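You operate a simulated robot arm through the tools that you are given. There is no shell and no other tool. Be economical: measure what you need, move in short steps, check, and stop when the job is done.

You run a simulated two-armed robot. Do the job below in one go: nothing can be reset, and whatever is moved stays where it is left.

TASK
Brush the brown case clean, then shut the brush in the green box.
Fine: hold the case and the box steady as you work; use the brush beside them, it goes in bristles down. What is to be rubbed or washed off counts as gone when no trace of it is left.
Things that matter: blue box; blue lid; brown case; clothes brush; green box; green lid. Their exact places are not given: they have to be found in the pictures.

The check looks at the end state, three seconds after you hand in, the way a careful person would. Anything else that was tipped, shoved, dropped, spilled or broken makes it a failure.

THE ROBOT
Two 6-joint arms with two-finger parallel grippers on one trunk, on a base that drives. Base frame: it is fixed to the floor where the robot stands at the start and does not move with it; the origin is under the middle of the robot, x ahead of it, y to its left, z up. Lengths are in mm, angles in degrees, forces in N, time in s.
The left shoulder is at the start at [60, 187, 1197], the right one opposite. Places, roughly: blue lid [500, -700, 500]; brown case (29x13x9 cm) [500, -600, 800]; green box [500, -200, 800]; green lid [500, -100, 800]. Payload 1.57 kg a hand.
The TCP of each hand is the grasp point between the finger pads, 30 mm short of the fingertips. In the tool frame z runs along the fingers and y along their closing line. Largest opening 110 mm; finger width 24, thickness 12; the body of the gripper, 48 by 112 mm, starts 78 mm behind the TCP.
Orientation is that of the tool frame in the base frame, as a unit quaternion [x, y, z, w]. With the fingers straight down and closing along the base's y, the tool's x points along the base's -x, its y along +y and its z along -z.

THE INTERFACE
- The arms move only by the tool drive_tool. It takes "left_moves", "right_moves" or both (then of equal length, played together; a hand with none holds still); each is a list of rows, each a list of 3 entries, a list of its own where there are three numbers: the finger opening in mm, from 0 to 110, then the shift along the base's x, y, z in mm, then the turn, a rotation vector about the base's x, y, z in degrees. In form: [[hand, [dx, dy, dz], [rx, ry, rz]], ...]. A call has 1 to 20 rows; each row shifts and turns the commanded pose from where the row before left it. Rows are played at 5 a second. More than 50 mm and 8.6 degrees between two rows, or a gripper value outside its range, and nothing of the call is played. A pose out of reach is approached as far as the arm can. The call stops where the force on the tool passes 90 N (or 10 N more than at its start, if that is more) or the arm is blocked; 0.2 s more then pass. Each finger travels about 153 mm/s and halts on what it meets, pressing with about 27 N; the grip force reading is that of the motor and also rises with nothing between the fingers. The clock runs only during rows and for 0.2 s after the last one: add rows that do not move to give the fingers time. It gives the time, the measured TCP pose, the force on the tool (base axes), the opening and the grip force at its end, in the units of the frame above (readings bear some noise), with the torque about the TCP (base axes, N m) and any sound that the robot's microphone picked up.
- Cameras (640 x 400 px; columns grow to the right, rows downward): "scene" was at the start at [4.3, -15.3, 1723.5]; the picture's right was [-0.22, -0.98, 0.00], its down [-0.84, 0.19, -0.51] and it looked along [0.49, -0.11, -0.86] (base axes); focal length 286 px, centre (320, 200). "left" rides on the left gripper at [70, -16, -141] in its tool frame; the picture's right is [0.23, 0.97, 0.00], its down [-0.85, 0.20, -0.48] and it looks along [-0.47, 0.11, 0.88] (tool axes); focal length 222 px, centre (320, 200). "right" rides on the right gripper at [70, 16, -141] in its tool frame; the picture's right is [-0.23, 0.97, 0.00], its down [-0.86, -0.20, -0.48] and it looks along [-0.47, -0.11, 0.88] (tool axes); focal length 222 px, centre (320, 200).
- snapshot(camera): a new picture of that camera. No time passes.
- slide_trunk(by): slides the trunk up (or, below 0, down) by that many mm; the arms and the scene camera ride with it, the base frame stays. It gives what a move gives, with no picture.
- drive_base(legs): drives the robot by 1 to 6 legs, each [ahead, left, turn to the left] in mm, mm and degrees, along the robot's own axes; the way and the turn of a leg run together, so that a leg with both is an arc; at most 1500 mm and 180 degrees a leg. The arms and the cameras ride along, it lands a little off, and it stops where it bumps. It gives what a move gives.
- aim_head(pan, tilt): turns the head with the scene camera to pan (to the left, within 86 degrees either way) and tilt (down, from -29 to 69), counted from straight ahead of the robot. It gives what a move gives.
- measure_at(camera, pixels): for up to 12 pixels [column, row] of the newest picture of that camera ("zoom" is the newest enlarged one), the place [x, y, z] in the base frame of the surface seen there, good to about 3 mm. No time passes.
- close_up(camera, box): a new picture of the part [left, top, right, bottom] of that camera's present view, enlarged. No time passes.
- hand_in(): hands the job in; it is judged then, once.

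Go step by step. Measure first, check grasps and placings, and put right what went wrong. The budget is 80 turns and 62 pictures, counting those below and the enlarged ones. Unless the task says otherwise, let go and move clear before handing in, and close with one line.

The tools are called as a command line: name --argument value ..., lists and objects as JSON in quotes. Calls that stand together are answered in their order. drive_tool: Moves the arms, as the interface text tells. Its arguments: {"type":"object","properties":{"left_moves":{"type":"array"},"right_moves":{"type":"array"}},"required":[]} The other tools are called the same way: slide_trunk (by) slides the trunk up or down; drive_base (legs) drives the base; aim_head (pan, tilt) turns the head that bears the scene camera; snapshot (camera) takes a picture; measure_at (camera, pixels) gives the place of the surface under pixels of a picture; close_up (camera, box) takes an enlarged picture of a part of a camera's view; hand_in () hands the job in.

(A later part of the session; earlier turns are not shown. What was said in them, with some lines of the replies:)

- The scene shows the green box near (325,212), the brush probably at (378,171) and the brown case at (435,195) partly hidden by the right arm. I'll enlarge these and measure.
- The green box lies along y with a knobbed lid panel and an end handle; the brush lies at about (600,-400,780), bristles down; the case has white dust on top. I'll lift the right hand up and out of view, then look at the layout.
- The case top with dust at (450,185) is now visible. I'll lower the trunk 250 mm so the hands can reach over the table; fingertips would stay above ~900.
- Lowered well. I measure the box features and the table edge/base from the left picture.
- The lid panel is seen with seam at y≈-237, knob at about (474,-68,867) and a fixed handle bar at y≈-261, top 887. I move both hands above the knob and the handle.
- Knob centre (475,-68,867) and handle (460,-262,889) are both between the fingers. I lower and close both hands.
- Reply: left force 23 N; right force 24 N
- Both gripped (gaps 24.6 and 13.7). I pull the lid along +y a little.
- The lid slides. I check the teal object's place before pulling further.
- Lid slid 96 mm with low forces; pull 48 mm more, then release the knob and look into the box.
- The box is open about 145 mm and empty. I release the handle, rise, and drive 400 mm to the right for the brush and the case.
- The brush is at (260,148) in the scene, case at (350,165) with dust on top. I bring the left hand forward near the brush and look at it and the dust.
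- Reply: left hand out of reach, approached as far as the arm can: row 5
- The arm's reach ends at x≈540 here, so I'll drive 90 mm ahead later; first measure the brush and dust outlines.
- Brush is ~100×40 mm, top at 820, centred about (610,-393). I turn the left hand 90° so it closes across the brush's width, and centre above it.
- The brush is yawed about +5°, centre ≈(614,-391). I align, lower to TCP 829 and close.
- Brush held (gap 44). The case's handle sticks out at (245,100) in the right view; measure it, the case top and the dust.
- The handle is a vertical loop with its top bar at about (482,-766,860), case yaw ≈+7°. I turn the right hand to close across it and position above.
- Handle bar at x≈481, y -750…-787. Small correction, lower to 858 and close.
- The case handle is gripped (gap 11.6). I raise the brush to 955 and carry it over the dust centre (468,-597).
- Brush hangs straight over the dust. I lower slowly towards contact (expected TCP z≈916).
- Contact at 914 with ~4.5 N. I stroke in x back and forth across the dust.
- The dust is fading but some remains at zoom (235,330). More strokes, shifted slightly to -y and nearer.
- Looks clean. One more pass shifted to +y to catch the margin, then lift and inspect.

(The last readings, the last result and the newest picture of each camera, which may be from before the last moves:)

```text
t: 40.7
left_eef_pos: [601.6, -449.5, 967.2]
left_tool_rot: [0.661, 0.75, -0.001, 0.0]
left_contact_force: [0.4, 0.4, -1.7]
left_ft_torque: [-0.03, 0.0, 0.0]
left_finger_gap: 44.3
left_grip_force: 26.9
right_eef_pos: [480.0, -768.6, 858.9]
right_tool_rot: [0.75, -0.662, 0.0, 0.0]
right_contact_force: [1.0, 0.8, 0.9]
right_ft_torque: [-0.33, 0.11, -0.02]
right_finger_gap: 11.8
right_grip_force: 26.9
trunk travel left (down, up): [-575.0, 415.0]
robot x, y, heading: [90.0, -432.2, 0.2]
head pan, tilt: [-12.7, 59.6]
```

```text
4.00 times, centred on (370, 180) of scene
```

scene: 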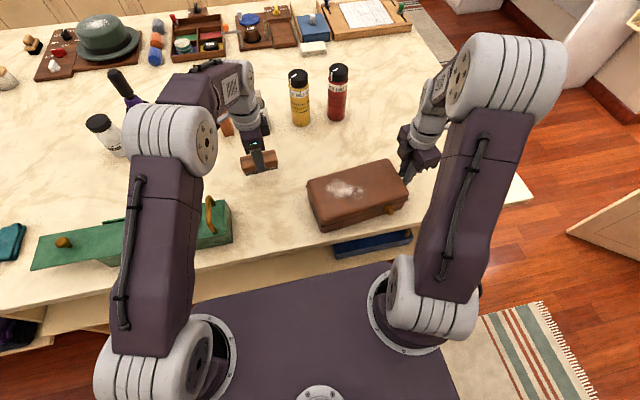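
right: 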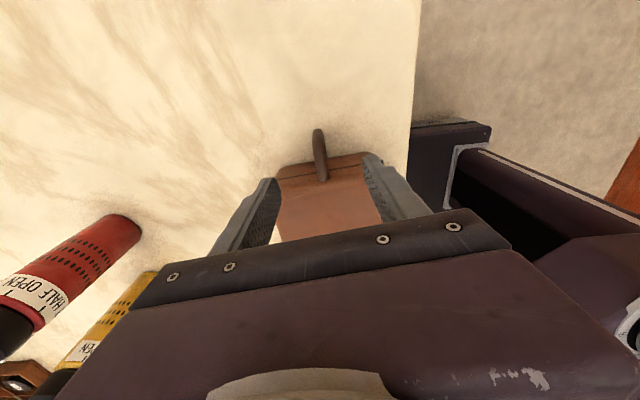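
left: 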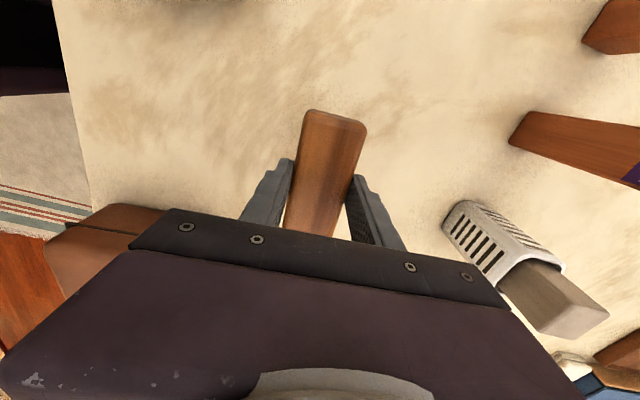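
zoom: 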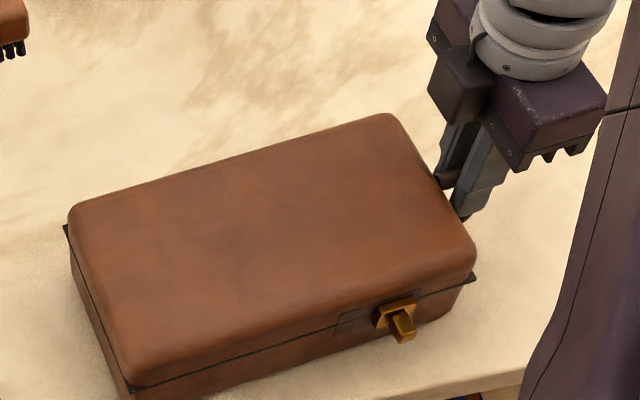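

The top looks clean; I zoom tighter to be sure no faint trace remains.

close_up --camera "scene" --box '[306, 158, 386, 208]'

snapshot --camera "left"

```text
8.00 times, centred on (346, 183) of scene
```

zoom: 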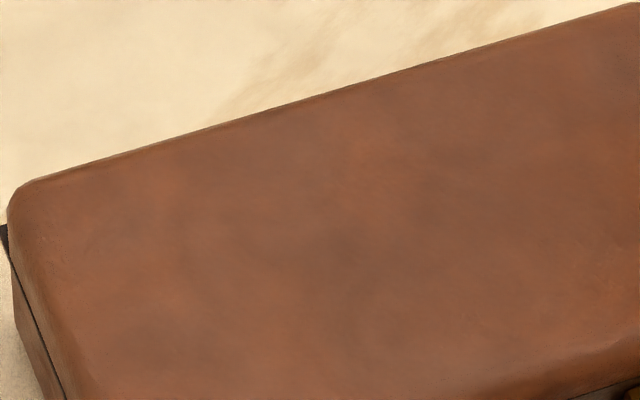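

```text
31 pictures are left
```

left: 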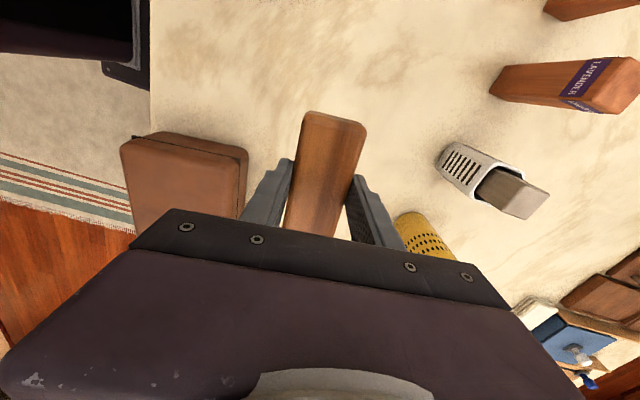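

The case is clean. I release the handle, raise and turn the right hand back, and draw the brush in for the drive.

drive_tool --right_moves '[[60, [0, 0, 0], [0, 0, 0]], [60, [0, 0, 0], [0, 0, 0]], [60, [0, 0, 30], [0, 0, 0]], [60, [0, 0, 40], [0, 0, 0]], [60, [0, 0, 40], [0, 0, -8.1]], [60, [0, 6, 20], [0, 0, -8.1]], [60, [0, 6, 0], [0, 0, -8.1]], [60, [0, 6, 0], [0, 0, -8.1]], [60, [0, 6, 0], [0, 0, -8.1]], [60, [0, 6, 0], [0, 0, -8.1]], [60, [0, 6, 0], [0, 0, -8.1]], [60, [0, 6, 0], [0, 0, -8.1]], [60, [0, 6, 0], [0, 0, -8.1]], [60, [0, 6, 0], [0, 0, -8.1]], [60, [0, 6, 0], [0, 0, -8.1]], [60, [0, 0, 0], [0, 0, -8]]]' --left_moves '[[0, [0, 0, 0], [0, 0, 0]], [0, [0, 0, 0], [0, 0, 0]], [0, [-8, 5, 0], [0, 0, 0]], [0, [-8, 5, 2], [0, 0, 0]], [0, [-8, 5, 2], [0, 0, 0]], [0, [-8, 5, 2], [0, 0, 0]], [0, [-8, 5, 2], [0, 0, 0]], [0, [-8, 5, 2], [0, 0, 0]], [0, [-8, 5, 2], [0, 0, 0]], [0, [-8, 5, 2], [0, 0, 0]], [0, [-8, 5, 2], [0, 0, 0]], [0, [-8, 5, 2], [0, 0, 0]], [0, [0, 5, 0], [0, 0, 0]], [0, [0, 5, 0], [0, 0, 0]], [0, [0, 5, 0], [0, 0, 0]], [0, [0, 5, 0], [0, 0, 0]]]'

drive_base --legs '[[0, 330, 0]]'

snapshot --camera "scene"

snapshot --camera "right"

```text
t: 44.1
left_eef_pos: [520.2, -380.2, 984.2]
left_tool_rot: [0.662, 0.75, -0.002, 0.0]
left_contact_force: [0.1, 0.2, -1.1]
left_ft_torque: [0.0, 0.01, 0.02]
left_finger_gap: 44.2
left_grip_force: 26.6
right_eef_pos: [479.1, -710.2, 988.7]
right_tool_rot: [0.0, 1.0, 0.001, 0.0]
right_contact_force: [-0.2, -0.3, 0.2]
right_ft_torque: [-0.01, -0.01, 0.02]
right_finger_gap: 60.0
right_grip_force: 0.2
trunk travel left (down, up): [-575.0, 415.0]
robot x, y, heading: [86.7, -428.5, -0.0]
head pan, tilt: [-12.7, 59.6]
```

```text
t: 46.3
left_eef_pos: [521.4, -45.7, 984.9]
left_tool_rot: [0.661, 0.75, -0.002, 0.0]
left_contact_force: [-0.6, -0.1, -1.6]
left_ft_torque: [-0.03, 0.02, -0.01]
left_finger_gap: 43.9
left_grip_force: 26.9
right_eef_pos: [480.0, -376.6, 988.8]
right_tool_rot: [0.0, 1.0, 0.0, 0.0]
right_contact_force: [0.6, 0.5, 0.4]
right_ft_torque: [-0.01, 0.0, 0.01]
right_finger_gap: 60.0
right_grip_force: 0.0
trunk travel left (down, up): [-575.0, 415.0]
robot x, y, heading: [89.6, -104.9, 0.0]
head pan, tilt: [-12.7, 59.6]
```

```text
30 pictures are left
```

scene: 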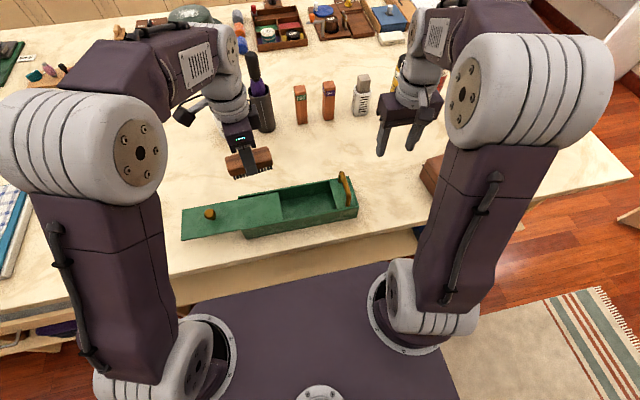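

```text
29 pictures are left
```

right: 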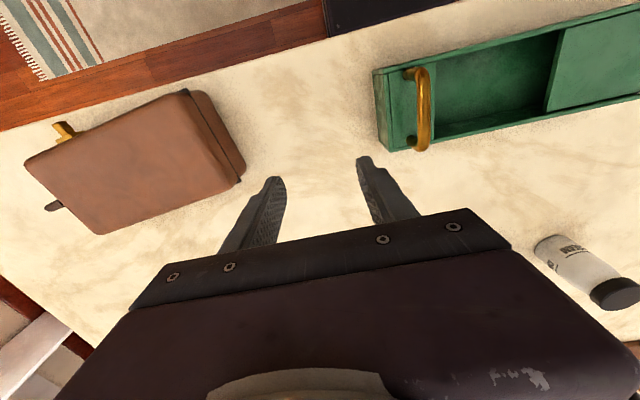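

All is upright. I move the right hand above the handle and take an enlarged view of the box opening to measure.

drive_tool --right_moves '[[60, [-5, 23, 0], [0, 0, 0]], [60, [-5, 23, 0], [0, 0, 0]], [60, [-5, 23, 0], [0, 0, 0]], [60, [-5, 23, 0], [0, 0, 0]], [60, [0, 22, 0], [0, 0, 0]], [60, [0, 0, -30], [0, 0, 0]], [60, [0, 0, -20], [0, 0, 0]]]'

close_up --camera "scene" --box '[170, 150, 378, 280]'

measure_at --camera "zoom" --pixels '[[345, 130], [335, 220], [350, 165], [490, 95], [505, 145], [420, 160], [530, 70], [235, 175], [335, 150], [560, 165], [480, 170], [400, 205]]'

snapshot --camera "right"

```text
t: 47.9
left_eef_pos: [520.1, -46.5, 985.1]
left_tool_rot: [0.661, 0.75, -0.001, 0.0]
left_contact_force: [-0.8, -0.3, -0.3]
left_ft_torque: [0.01, 0.0, 0.0]
left_finger_gap: 44.1
left_grip_force: 27.0
right_eef_pos: [459.7, -261.5, 938.8]
right_tool_rot: [-0.001, 1.0, 0.0, 0.0]
right_contact_force: [0.4, -0.3, 0.2]
right_ft_torque: [0.01, -0.01, -0.04]
right_finger_gap: 59.9
right_grip_force: 0.0
trunk travel left (down, up): [-575.0, 415.0]
robot x, y, heading: [91.5, -103.9, 0.2]
head pan, tilt: [-12.7, 59.6]
```

```text
3.08 times, centred on (274, 215) of scene
```

zoom: 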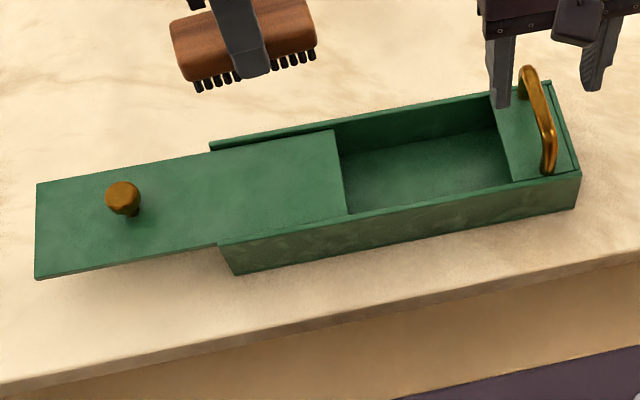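

```text
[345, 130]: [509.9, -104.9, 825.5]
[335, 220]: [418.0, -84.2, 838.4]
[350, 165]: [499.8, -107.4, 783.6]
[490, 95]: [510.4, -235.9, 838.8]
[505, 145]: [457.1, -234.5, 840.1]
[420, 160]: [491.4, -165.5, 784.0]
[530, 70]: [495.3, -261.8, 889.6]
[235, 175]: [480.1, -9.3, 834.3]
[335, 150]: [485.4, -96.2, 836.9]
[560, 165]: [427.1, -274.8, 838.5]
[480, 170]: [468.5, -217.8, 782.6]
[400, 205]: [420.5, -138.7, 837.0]
```

```text
27 pictures are left
```

right: 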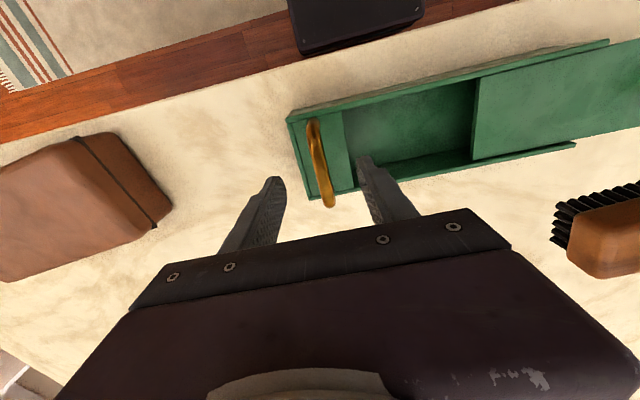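

close_up --camera "right" --box '[280, 40, 520, 190]'

```text
2.67 times, centred on (400, 115) of right
```

zoom: 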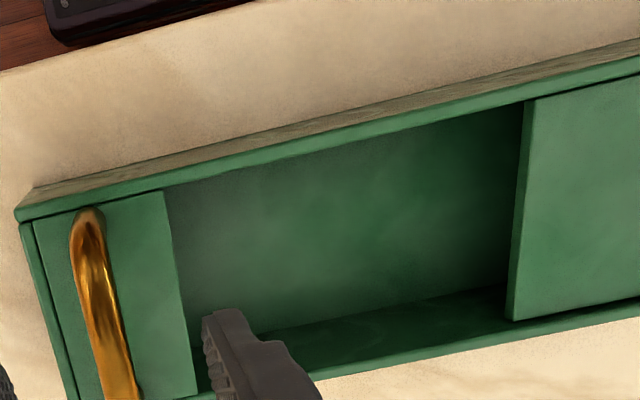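

measure_at --camera "zoom" --pixels '[[350, 130], [350, 142], [350, 148], [430, 345], [430, 352], [430, 330], [175, 220], [522, 150], [510, 300], [190, 340], [300, 240], [460, 343]]'

drive_tool --right_moves '[[60, [0, 0, -25], [0, 0, 0]], [60, [0, 0, -28], [0, 0, 0]], [0, [0, 0, 0], [0, 0, 0]], [0, [0, 0, 0], [0, 0, 0]], [0, [0, 0, 0], [0, 0, 0]]]'

```text
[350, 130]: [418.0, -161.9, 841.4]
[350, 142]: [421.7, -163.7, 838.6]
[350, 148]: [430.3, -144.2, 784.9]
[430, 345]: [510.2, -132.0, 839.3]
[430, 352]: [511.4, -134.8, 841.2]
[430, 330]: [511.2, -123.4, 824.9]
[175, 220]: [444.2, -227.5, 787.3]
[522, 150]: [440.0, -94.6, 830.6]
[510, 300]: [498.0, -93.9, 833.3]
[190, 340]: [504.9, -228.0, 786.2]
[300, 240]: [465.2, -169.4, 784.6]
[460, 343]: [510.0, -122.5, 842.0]
```

```text
t: 49.1
left_eef_pos: [521.2, -48.1, 985.0]
left_tool_rot: [0.661, 0.75, -0.001, 0.001]
left_contact_force: [0.5, -0.9, -0.1]
left_ft_torque: [0.0, -0.05, -0.04]
left_finger_gap: 44.2
left_grip_force: 26.8
right_eef_pos: [462.3, -261.8, 886.0]
right_tool_rot: [-0.001, 1.0, 0.0, 0.0]
right_contact_force: [0.3, 0.3, 0.4]
right_ft_torque: [-0.01, 0.05, -0.15]
right_finger_gap: 12.1
right_grip_force: 27.1
trunk travel left (down, up): [-575.0, 415.0]
robot x, y, heading: [91.1, -101.3, 0.0]
head pan, tilt: [-12.7, 59.6]
```

Interior is x 424–508, y −235…−97, floor 784. To give the left wrist room beside the right one, I open the right fingers, lean the hand 24° to −y about the bar, and regrip.

drive_tool --right_moves '[[45, [0, 0, 0], [0, 0, 0]], [45, [0, 0, 1], [0, 0, 0]], [45, [0, 0, 0], [8, 0, 0]], [45, [0, 0, 0], [8, 0, 0]], [45, [0, 0, 0], [8, 0, 0]], [0, [0, 0, 0], [0, 0, 0]], [0, [0, 0, 0], [0, 0, 0]], [0, [0, 0, 0], [0, 0, 0]]]' --left_moves '[[0, [0, 0, 0], [0, 0, 0]], [0, [-11, 0, 0], [0, 0, -3.5]], [0, [-11, 0, 0], [0, 0, -3.5]], [0, [-11, 0, 0], [0, 0, 0]], [0, [-11, 0, 0], [0, 0, 0]], [0, [-11, 0, 0], [0, 0, 0]], [0, [0, -20, 0], [0, 0, 0]], [0, [0, -20, 0], [0, 0, 0]]]'

snapshot --camera "scene"

```text
t: 50.9
left_eef_pos: [465.9, -87.6, 984.5]
left_tool_rot: [0.706, 0.708, 0.0, -0.001]
left_contact_force: [-0.1, 0.2, -0.4]
left_ft_torque: [0.0, 0.01, 0.03]
left_finger_gap: 44.2
left_grip_force: 26.8
right_eef_pos: [460.9, -262.5, 887.0]
right_tool_rot: [-0.001, 0.978, 0.207, 0.0]
right_contact_force: [1.0, -1.6, 0.7]
right_ft_torque: [0.05, 0.0, -0.16]
right_finger_gap: 12.3
right_grip_force: 27.2
trunk travel left (down, up): [-575.0, 415.0]
robot x, y, heading: [90.3, -99.0, -0.2]
head pan, tilt: [-12.7, 59.6]
```

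```text
25 pictures are left
```

scene: 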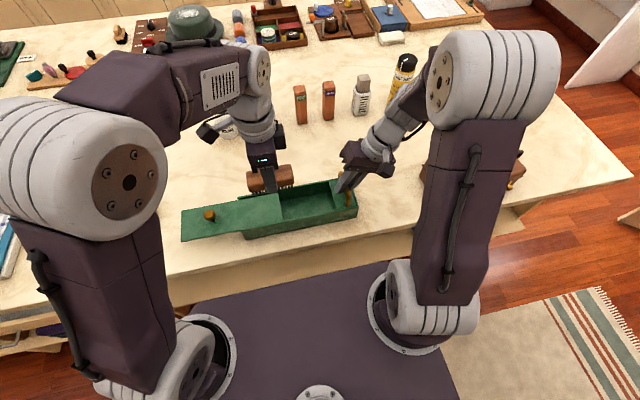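

The right hand leans away well. I move the brush over the opening centre (466,-162) and lower to just above the rim.

drive_tool --left_moves '[[0, [0, -19, 0], [0, 0, 0]], [0, [0, -19, 0], [0, 0, 0]], [0, [0, -19, 0], [0, 0, 0]], [0, [0, -18, 0], [0, 0, 0]], [0, [0, 0, -25], [0, 0, 0]], [0, [0, 0, -25], [0, 0, 0]], [0, [0, 0, -25], [0, 0, 0]], [0, [0, 0, -7], [0, 0, 0]]]'

close_up --camera "scene" --box '[220, 120, 400, 250]'

snapshot --camera "left"

```text
t: 52.7
left_eef_pos: [466.9, -163.1, 902.0]
left_tool_rot: [0.706, 0.708, 0.0, 0.0]
left_contact_force: [0.9, 0.2, -0.7]
left_ft_torque: [0.02, 0.01, -0.06]
left_finger_gap: 44.1
left_grip_force: 26.8
right_eef_pos: [461.9, -264.3, 887.1]
right_tool_rot: [-0.001, 0.978, 0.208, 0.0]
right_contact_force: [0.5, -0.6, 0.4]
right_ft_torque: [0.03, 0.06, -0.09]
right_finger_gap: 12.4
right_grip_force: 26.7
trunk travel left (down, up): [-575.0, 415.0]
robot x, y, heading: [89.8, -101.9, 0.1]
head pan, tilt: [-12.7, 59.6]
```

```text
3.08 times, centred on (310, 185) of scene
```

zoom: 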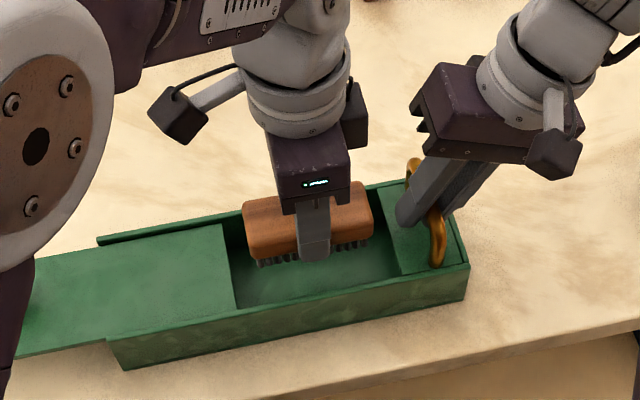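

```text
23 pictures are left
```

left: 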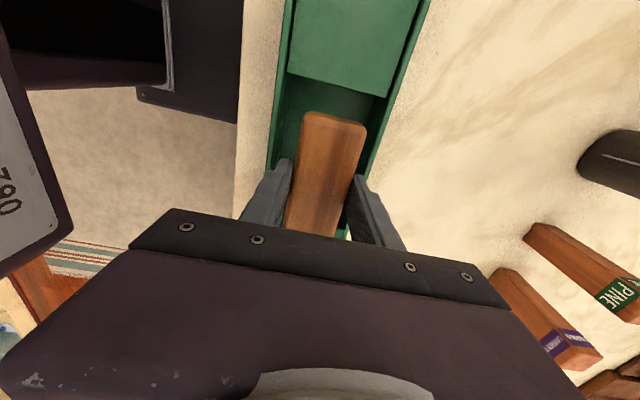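

measure_at --camera "left" --pixels '[[310, 114], [366, 126], [289, 60], [425, 20], [402, 20], [294, 20], [268, 140], [280, 100], [378, 120], [390, 130], [335, 120]]'

```text
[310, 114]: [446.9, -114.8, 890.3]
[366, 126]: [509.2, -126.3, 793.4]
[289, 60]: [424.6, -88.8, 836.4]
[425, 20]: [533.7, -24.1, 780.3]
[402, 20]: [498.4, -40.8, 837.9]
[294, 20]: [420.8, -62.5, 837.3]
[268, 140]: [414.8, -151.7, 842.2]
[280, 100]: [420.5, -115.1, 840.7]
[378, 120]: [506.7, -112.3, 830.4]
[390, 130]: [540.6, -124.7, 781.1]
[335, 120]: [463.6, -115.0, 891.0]
```

Brush (x 446–485, end y −113) is centred within rims 422–507. I lower it gently to the floor.

drive_tool --left_moves '[[0, [-1, -2, -15], [0, 0, 0]], [0, [0, 0, -15], [0, 0, 0]], [0, [0, 0, -15], [0, 0, 0]], [0, [0, 0, -10], [0, 0, 0]], [0, [0, 0, -7], [0, 0, 0]]]'

```text
t: 53.9
left_eef_pos: [465.4, -164.2, 840.1]
left_tool_rot: [0.706, 0.708, 0.001, -0.001]
left_contact_force: [0.5, 0.3, -1.5]
left_ft_torque: [0.03, 0.0, 0.02]
left_finger_gap: 44.2
left_grip_force: 26.8
right_eef_pos: [461.1, -262.8, 886.2]
right_tool_rot: [-0.001, 0.978, 0.208, -0.001]
right_contact_force: [-0.2, -1.1, -0.4]
right_ft_torque: [-0.01, 0.1, -0.04]
right_finger_gap: 12.4
right_grip_force: 27.1
trunk travel left (down, up): [-575.0, 415.0]
robot x, y, heading: [82.8, -99.5, 0.1]
head pan, tilt: [-12.7, 59.6]
```

drive_tool --left_moves '[[0, [0, 0, -2], [0, 0, 0]], [0, [0, 0, -2], [0, 0, 0]], [0, [0, 0, -1], [0, 0, 0]]]'

```text
t: 54.7
left_eef_pos: [464.8, -165.6, 835.6]
left_tool_rot: [0.706, 0.709, 0.0, -0.001]
left_contact_force: [0.4, 0.0, 0.1]
left_ft_torque: [0.02, -0.01, 0.02]
left_finger_gap: 44.3
left_grip_force: 26.7
right_eef_pos: [459.9, -262.8, 887.6]
right_tool_rot: [0.0, 0.978, 0.208, 0.0]
right_contact_force: [0.0, -0.5, 0.5]
right_ft_torque: [-0.01, 0.09, -0.08]
right_finger_gap: 12.7
right_grip_force: 27.2
trunk travel left (down, up): [-575.0, 415.0]
robot x, y, heading: [87.3, -103.0, 0.2]
head pan, tilt: [-12.7, 59.6]
```

Weight has just gone to the floor. One mm lower, open to 54 only (walls close by), and lift out.

drive_tool --left_moves '[[0, [0, 0, -1], [0, 0, 0]], [54, [0, 0, 0], [0, 0, 0]], [54, [0, 0, 0], [0, 0, 0]], [54, [0, 0, 15], [0, 0, 0]], [54, [0, 0, 25], [0, 0, 0]], [54, [0, 0, 40], [0, 0, 0]], [54, [0, 20, 40], [0, 0, 0]], [54, [0, 30, 10], [0, 0, 0]], [54, [0, 30, 0], [0, 0, 0]]]'

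close_up --camera "scene" --box '[170, 140, 378, 270]'

snapshot --camera "right"

```text
t: 56.7
left_eef_pos: [464.8, -83.4, 965.8]
left_tool_rot: [0.706, 0.708, -0.001, 0.0]
left_contact_force: [-0.1, -0.5, -0.1]
left_ft_torque: [-0.02, 0.03, 0.0]
left_finger_gap: 53.9
left_grip_force: 0.1
right_eef_pos: [461.3, -261.7, 886.4]
right_tool_rot: [-0.001, 0.978, 0.208, 0.001]
right_contact_force: [1.0, 1.5, -0.2]
right_ft_torque: [-0.03, 0.08, -0.1]
right_finger_gap: 12.5
right_grip_force: 27.2
trunk travel left (down, up): [-575.0, 415.0]
robot x, y, heading: [90.5, -99.7, 0.1]
head pan, tilt: [-12.7, 59.6]
```

```text
3.08 times, centred on (274, 205) of scene
```

zoom: 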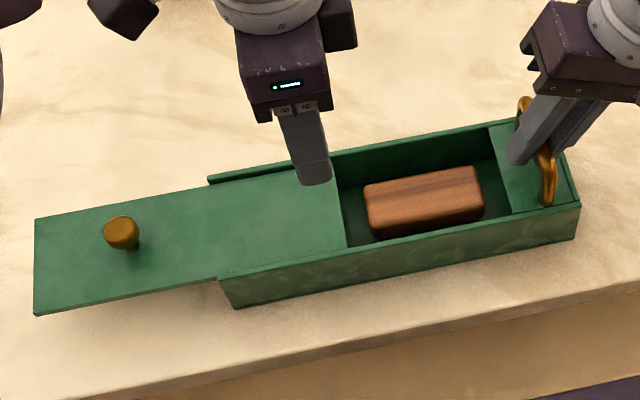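

```text
21 pictures are left
```

right: 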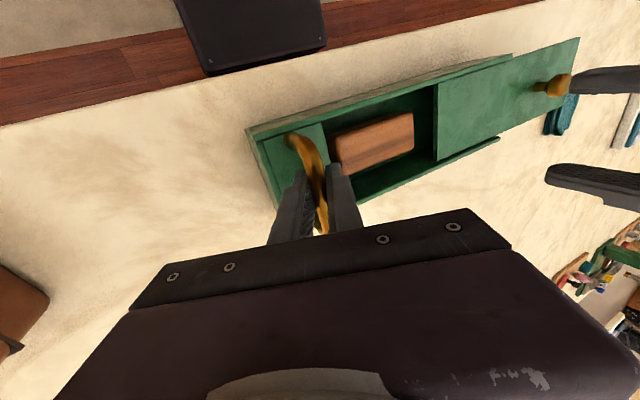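

Brush sits inside, bristles down. I measure its top and the knob, then turn the left hand back and place it over the knob.

measure_at --camera "zoom" --pixels '[[370, 190], [475, 172], [425, 200], [120, 232], [122, 222], [345, 225], [425, 180], [480, 195]]'

drive_tool --left_moves '[[70, [0, 12, 0], [0, 0, 8.2]], [70, [0, 12, 0], [0, 0, 8.2]], [70, [0, 12, 0], [0, 0, 8.2]], [70, [0, 12, 0], [0, 0, 8.2]], [70, [2, 12, 0], [0, 0, 8.2]], [70, [2, 15, 0], [0, 0, 8.2]], [70, [2, 15, 0], [0, 0, 8.2]], [70, [2, 15, 0], [0, 0, 8.2]], [70, [2, 17, 0], [0, 0, 8.2]], [70, [2, 17, 0], [0, 0, 8.2]], [70, [2, 17, -20], [0, 0, 8]]]'

snapshot --camera "left"

```text
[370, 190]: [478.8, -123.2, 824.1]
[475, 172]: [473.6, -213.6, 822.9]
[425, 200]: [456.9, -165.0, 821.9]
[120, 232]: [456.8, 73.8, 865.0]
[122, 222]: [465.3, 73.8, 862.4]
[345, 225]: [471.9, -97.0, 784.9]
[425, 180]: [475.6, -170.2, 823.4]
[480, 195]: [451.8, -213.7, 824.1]
```

```text
t: 59.1
left_eef_pos: [478.1, 71.6, 944.6]
left_tool_rot: [-0.002, 1.0, -0.002, 0.0]
left_contact_force: [0.3, -0.2, 0.1]
left_ft_torque: [-0.02, 0.0, -0.02]
left_finger_gap: 70.0
left_grip_force: 0.1
right_eef_pos: [460.5, -263.1, 887.0]
right_tool_rot: [0.0, 0.978, 0.208, 0.0]
right_contact_force: [0.6, 0.0, 1.0]
right_ft_torque: [-0.08, 0.12, -0.04]
right_finger_gap: 12.3
right_grip_force: 27.2
trunk travel left (down, up): [-575.0, 415.0]
robot x, y, heading: [90.1, -102.5, -0.1]
head pan, tilt: [-12.7, 59.6]
```

```text
20 pictures are left
```

left: 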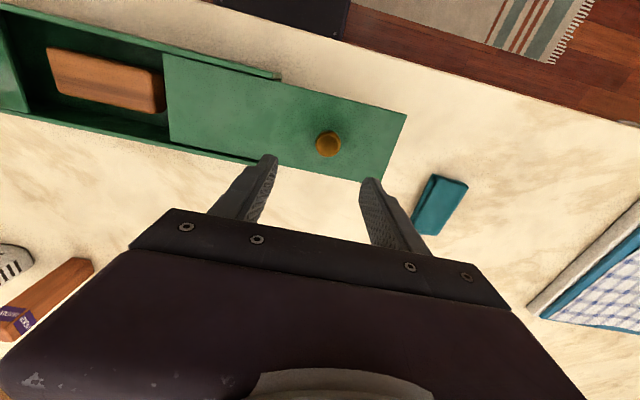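

measure_at --camera "left" --pixels '[[328, 144], [317, 141], [339, 144], [328, 134], [330, 153], [245, 75], [405, 116], [383, 178], [165, 60], [160, 140], [30, 10], [275, 75]]'

```text
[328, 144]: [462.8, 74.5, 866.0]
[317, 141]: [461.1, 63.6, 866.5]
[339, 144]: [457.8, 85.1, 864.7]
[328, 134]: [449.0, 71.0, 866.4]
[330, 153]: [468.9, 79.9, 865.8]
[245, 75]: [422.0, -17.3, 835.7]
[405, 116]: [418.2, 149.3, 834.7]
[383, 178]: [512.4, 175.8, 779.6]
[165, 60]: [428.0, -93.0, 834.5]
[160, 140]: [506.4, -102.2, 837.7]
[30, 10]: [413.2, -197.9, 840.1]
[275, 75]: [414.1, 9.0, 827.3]
```

The knob sits at (460,75), so the slide axis needs checking. I measure the rim and lid edges along their length.

close_up --camera "left" --box '[0, 0, 420, 262]'

```text
1.52 times, centred on (210, 131) of left
```

zoom: 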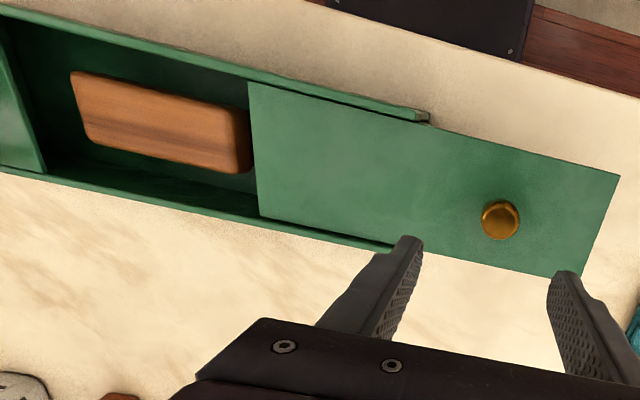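

measure_at --camera "zoom" --pixels '[[60, 22], [150, 45], [250, 71], [350, 97], [410, 113], [440, 130], [610, 176], [500, 147], [60, 176], [150, 196], [350, 240], [500, 220]]'

```text
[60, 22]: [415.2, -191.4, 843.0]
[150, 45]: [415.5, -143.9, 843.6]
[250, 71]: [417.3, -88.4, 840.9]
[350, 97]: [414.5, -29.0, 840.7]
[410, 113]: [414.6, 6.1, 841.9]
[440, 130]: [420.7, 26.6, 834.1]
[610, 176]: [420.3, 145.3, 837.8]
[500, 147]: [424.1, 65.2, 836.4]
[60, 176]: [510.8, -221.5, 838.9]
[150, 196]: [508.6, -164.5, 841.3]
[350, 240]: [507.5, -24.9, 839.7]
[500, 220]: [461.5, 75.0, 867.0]
```

The slide axis is essentially along y (rim x 415 throughout). I grip the knob at (461,75).

drive_tool --left_moves '[[60, [-17, 3, 0], [0, 0, 0]], [60, [0, 0, -25], [0, 0, 0]], [60, [0, 0, -25], [0, 0, 0]], [60, [0, 0, -24], [0, 0, 0]], [0, [0, 0, 0], [0, 0, 0]], [0, [0, 0, 0], [0, 0, 0]], [0, [0, 0, 0], [0, 0, 0]]]'

drive_tool --left_moves '[[0, [0.1, -10, 0], [0, 0, 0]], [0, [0.1, -10, 0], [0, 0, 0]], [0, [0.1, -10, 0], [0, 0, 0]], [0, [0.1, -10, 0], [0, 0, 0]], [0, [0.1, -10, 0], [0, 0, 0]]]'

close_up --camera "scene" --box '[170, 140, 378, 270]'

```text
t: 60.7
left_eef_pos: [462.1, 74.4, 871.2]
left_tool_rot: [-0.002, 1.0, -0.001, 0.0]
left_contact_force: [0.1, 0.1, -0.9]
left_ft_torque: [0.04, -0.15, 0.03]
left_finger_gap: 24.9
left_grip_force: 27.1
right_eef_pos: [461.1, -262.4, 886.9]
right_tool_rot: [-0.001, 0.978, 0.208, 0.0]
right_contact_force: [-0.3, 0.7, 0.0]
right_ft_torque: [0.0, 0.25, 0.04]
right_finger_gap: 12.3
right_grip_force: 27.1
trunk travel left (down, up): [-575.0, 415.0]
robot x, y, heading: [91.6, -98.1, -0.0]
head pan, tilt: [-12.7, 59.6]
```

```text
t: 61.9
left_eef_pos: [462.7, 23.9, 870.5]
left_tool_rot: [-0.002, 1.0, 0.0, 0.001]
left_contact_force: [2.7, 0.2, 4.6]
left_ft_torque: [0.01, 0.13, -0.01]
left_finger_gap: 24.8
left_grip_force: 27.1
right_eef_pos: [460.5, -262.5, 886.9]
right_tool_rot: [0.0, 0.978, 0.207, -0.001]
right_contact_force: [-0.3, -0.8, 0.6]
right_ft_torque: [-0.03, -0.02, 0.03]
right_finger_gap: 12.5
right_grip_force: 27.1
trunk travel left (down, up): [-575.0, 415.0]
robot x, y, heading: [86.6, -101.8, 0.1]
head pan, tilt: [-12.7, 59.6]
```

```text
3.08 times, centred on (274, 205) of scene
```

zoom: 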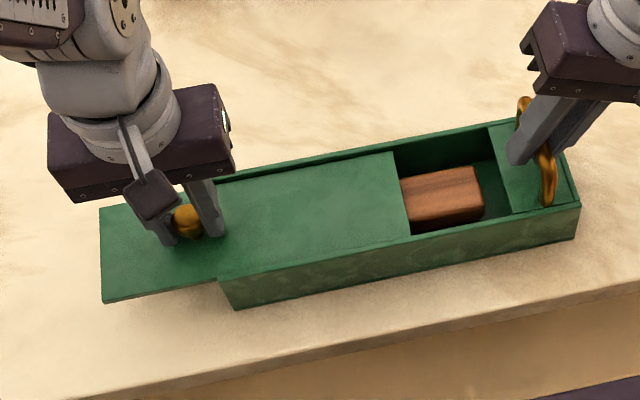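

The lid slides over the brush freely. I continue 84 mm, then finish in small steps.

drive_tool --left_moves '[[0, [0.1, -12, 0], [0, 0, 0]], [0, [0.1, -12, 0], [0, 0, 0]], [0, [0.1, -12, 0], [0, 0, 0]], [0, [0.1, -12, 0], [0, 0, 0]], [0, [0.1, -12, 0], [0, 0, 0]], [0, [0.1, -12, 0], [0, 0, 0]], [0, [0.1, -12, 0], [0, 0, 0]]]'

drive_tool --left_moves '[[0, [0, -3, 0], [0, 0, 0]], [0, [0, -2, 0], [0, 0, 0]], [0, [0, -2, 0], [0, 0, 0]]]'

close_up --camera "scene" --box '[170, 140, 378, 270]'

```text
t: 63.5
left_eef_pos: [462.3, -59.5, 869.6]
left_tool_rot: [-0.001, 1.0, 0.0, 0.0]
left_contact_force: [2.8, 1.2, 6.6]
left_ft_torque: [0.03, 0.02, -0.06]
left_finger_gap: 24.7
left_grip_force: 27.0
right_eef_pos: [460.0, -262.3, 887.5]
right_tool_rot: [-0.001, 0.978, 0.207, 0.0]
right_contact_force: [-0.4, -2.2, 0.4]
right_ft_torque: [-0.04, 0.26, 0.06]
right_finger_gap: 12.3
right_grip_force: 26.8
trunk travel left (down, up): [-575.0, 415.0]
robot x, y, heading: [87.6, -101.3, 0.0]
head pan, tilt: [-12.7, 59.6]
```

```text
t: 64.3
left_eef_pos: [465.0, -65.5, 870.5]
left_tool_rot: [-0.001, 1.0, 0.001, 0.0]
left_contact_force: [3.3, 14.0, 7.8]
left_ft_torque: [0.23, -0.15, 0.06]
left_finger_gap: 24.9
left_grip_force: 27.4
right_eef_pos: [460.0, -263.3, 886.2]
right_tool_rot: [-0.001, 0.978, 0.207, 0.0]
right_contact_force: [-1.9, -10.7, -0.2]
right_ft_torque: [-0.03, 0.47, 0.18]
right_finger_gap: 12.2
right_grip_force: 27.2
trunk travel left (down, up): [-575.0, 415.0]
robot x, y, heading: [89.6, -100.0, 0.0]
head pan, tilt: [-12.7, 59.6]
```

```text
3.08 times, centred on (274, 205) of scene
```

zoom: 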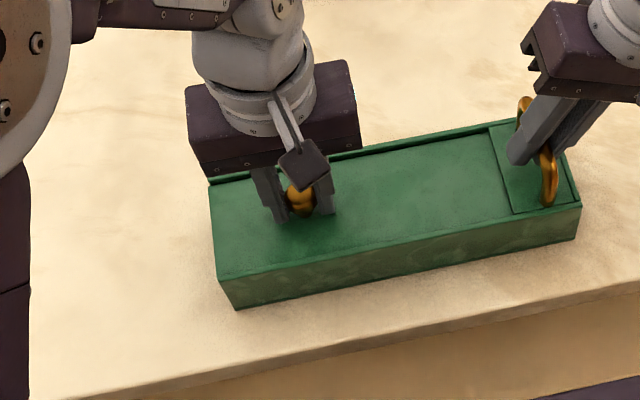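

The lid met its stop (14 N push, flush at both ends). One more small press, then release both and rise.

drive_tool --left_moves '[[0, [0, -1, 0], [0, 0, 0]], [0, [0, 0, 0], [0, 0, 0]], [60, [0, 0, 0], [0, 0, 0]], [60, [0, 0, 0], [0, 0, 0]], [60, [0, 0, 30], [0, 0, 0]], [60, [0, 0, 40], [0, 0, 0]], [60, [-20, 30, 30], [0, 0, 0]], [60, [-30, 30, 20], [0, 0, 0]], [60, [-30, 30, 0], [0, 0, 0]]]' --right_moves '[[0, [0, 0, 0], [0, 0, 0]], [0, [0, 0, 0], [0, 0, 0]], [0, [0, 0, 0], [0, 0, 0]], [50, [0, 0, 0], [0, 0, 0]], [50, [0, 0, 0], [0, 0, 0]], [50, [0, -12, 27], [0, 0, 0]], [50, [0, -16, 36], [0, 0, 0]], [50, [-20, -20, 36], [0, 0, 0]], [50, [-20, -20, 20], [0, 0, 0]]]'

snapshot --camera "scene"

close_up --camera "scene" --box '[170, 140, 378, 270]'

snapshot --camera "left"

snapshot --camera "right"

```text
t: 66.3
left_eef_pos: [382.1, 22.7, 991.6]
left_tool_rot: [-0.002, 1.0, -0.001, 0.002]
left_contact_force: [-0.3, -0.1, -0.4]
left_ft_torque: [0.01, -0.03, -0.01]
left_finger_gap: 60.0
left_grip_force: 0.0
right_eef_pos: [418.2, -331.5, 1006.7]
right_tool_rot: [-0.001, 0.978, 0.208, 0.001]
right_contact_force: [0.9, 0.2, -0.3]
right_ft_torque: [-0.01, -0.05, -0.02]
right_finger_gap: 50.1
right_grip_force: 0.0
trunk travel left (down, up): [-575.0, 415.0]
robot x, y, heading: [88.0, -99.4, 0.2]
head pan, tilt: [-12.7, 59.6]
```

```text
16 pictures are left
```

scene: 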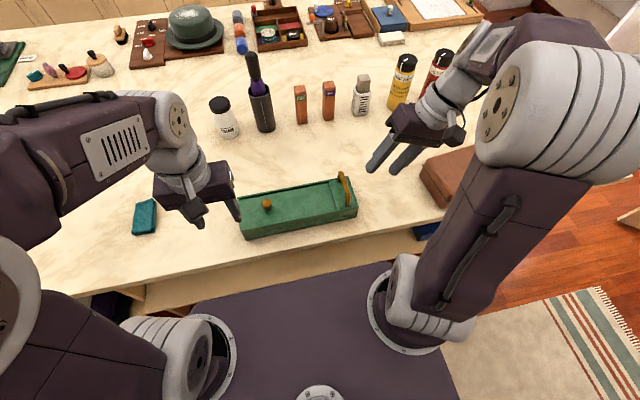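

```text
3.08 times, centred on (274, 205) of scene
```

zoom: 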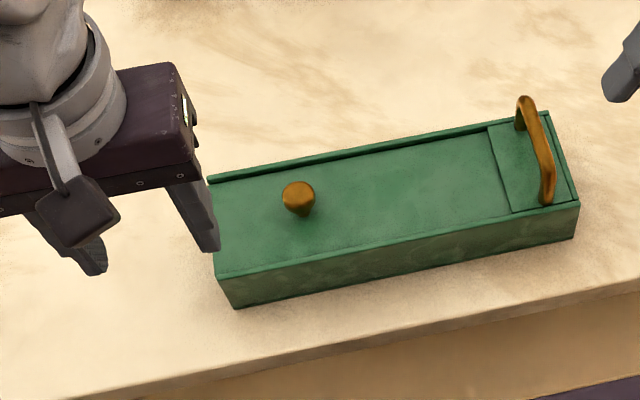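

```text
14 pictures are left
```

left: 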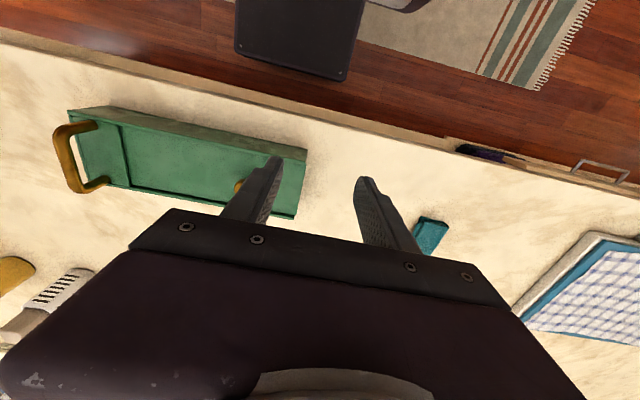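

```text
13 pictures are left
```

right: 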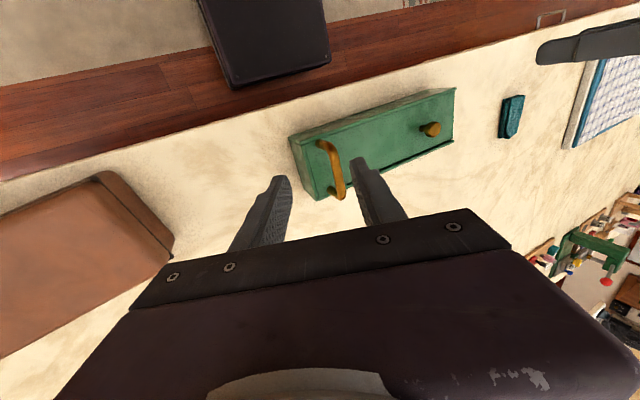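

The lid looks flush with no dark gap at the seam; one last enlarged check of the seam and of the case.

close_up --camera "right" --box '[280, 80, 470, 200]'

close_up --camera "right" --box '[0, 160, 190, 280]'

```text
3.33 times, centred on (375, 140) of right
```

zoom: 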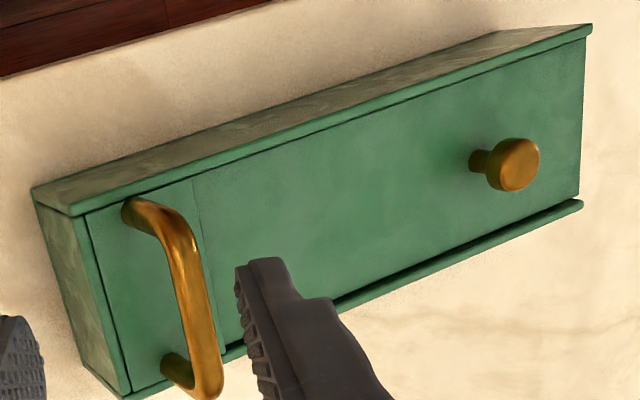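

```text
3.33 times, centred on (95, 220) of right
```

zoom: 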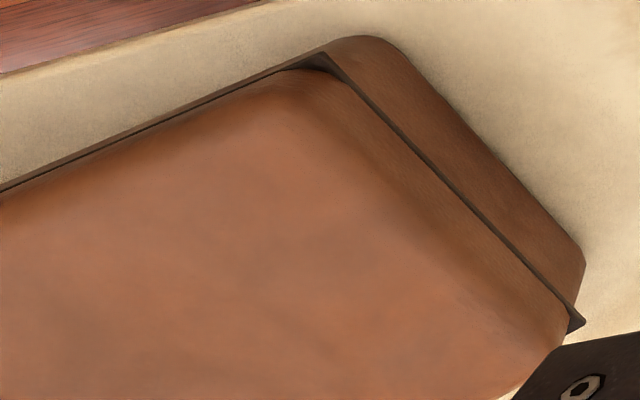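

The lid is fully shut against the seam, the case is clean, and both hands are clear. Handing in.

hand_in

```text
The job is handed in.
```

The brown case is brushed clean, with no dust visible in the last close-ups. The brush is in the green box, bristles down, with the lid slid fully shut. Both hands are clear, and the job is handed in.
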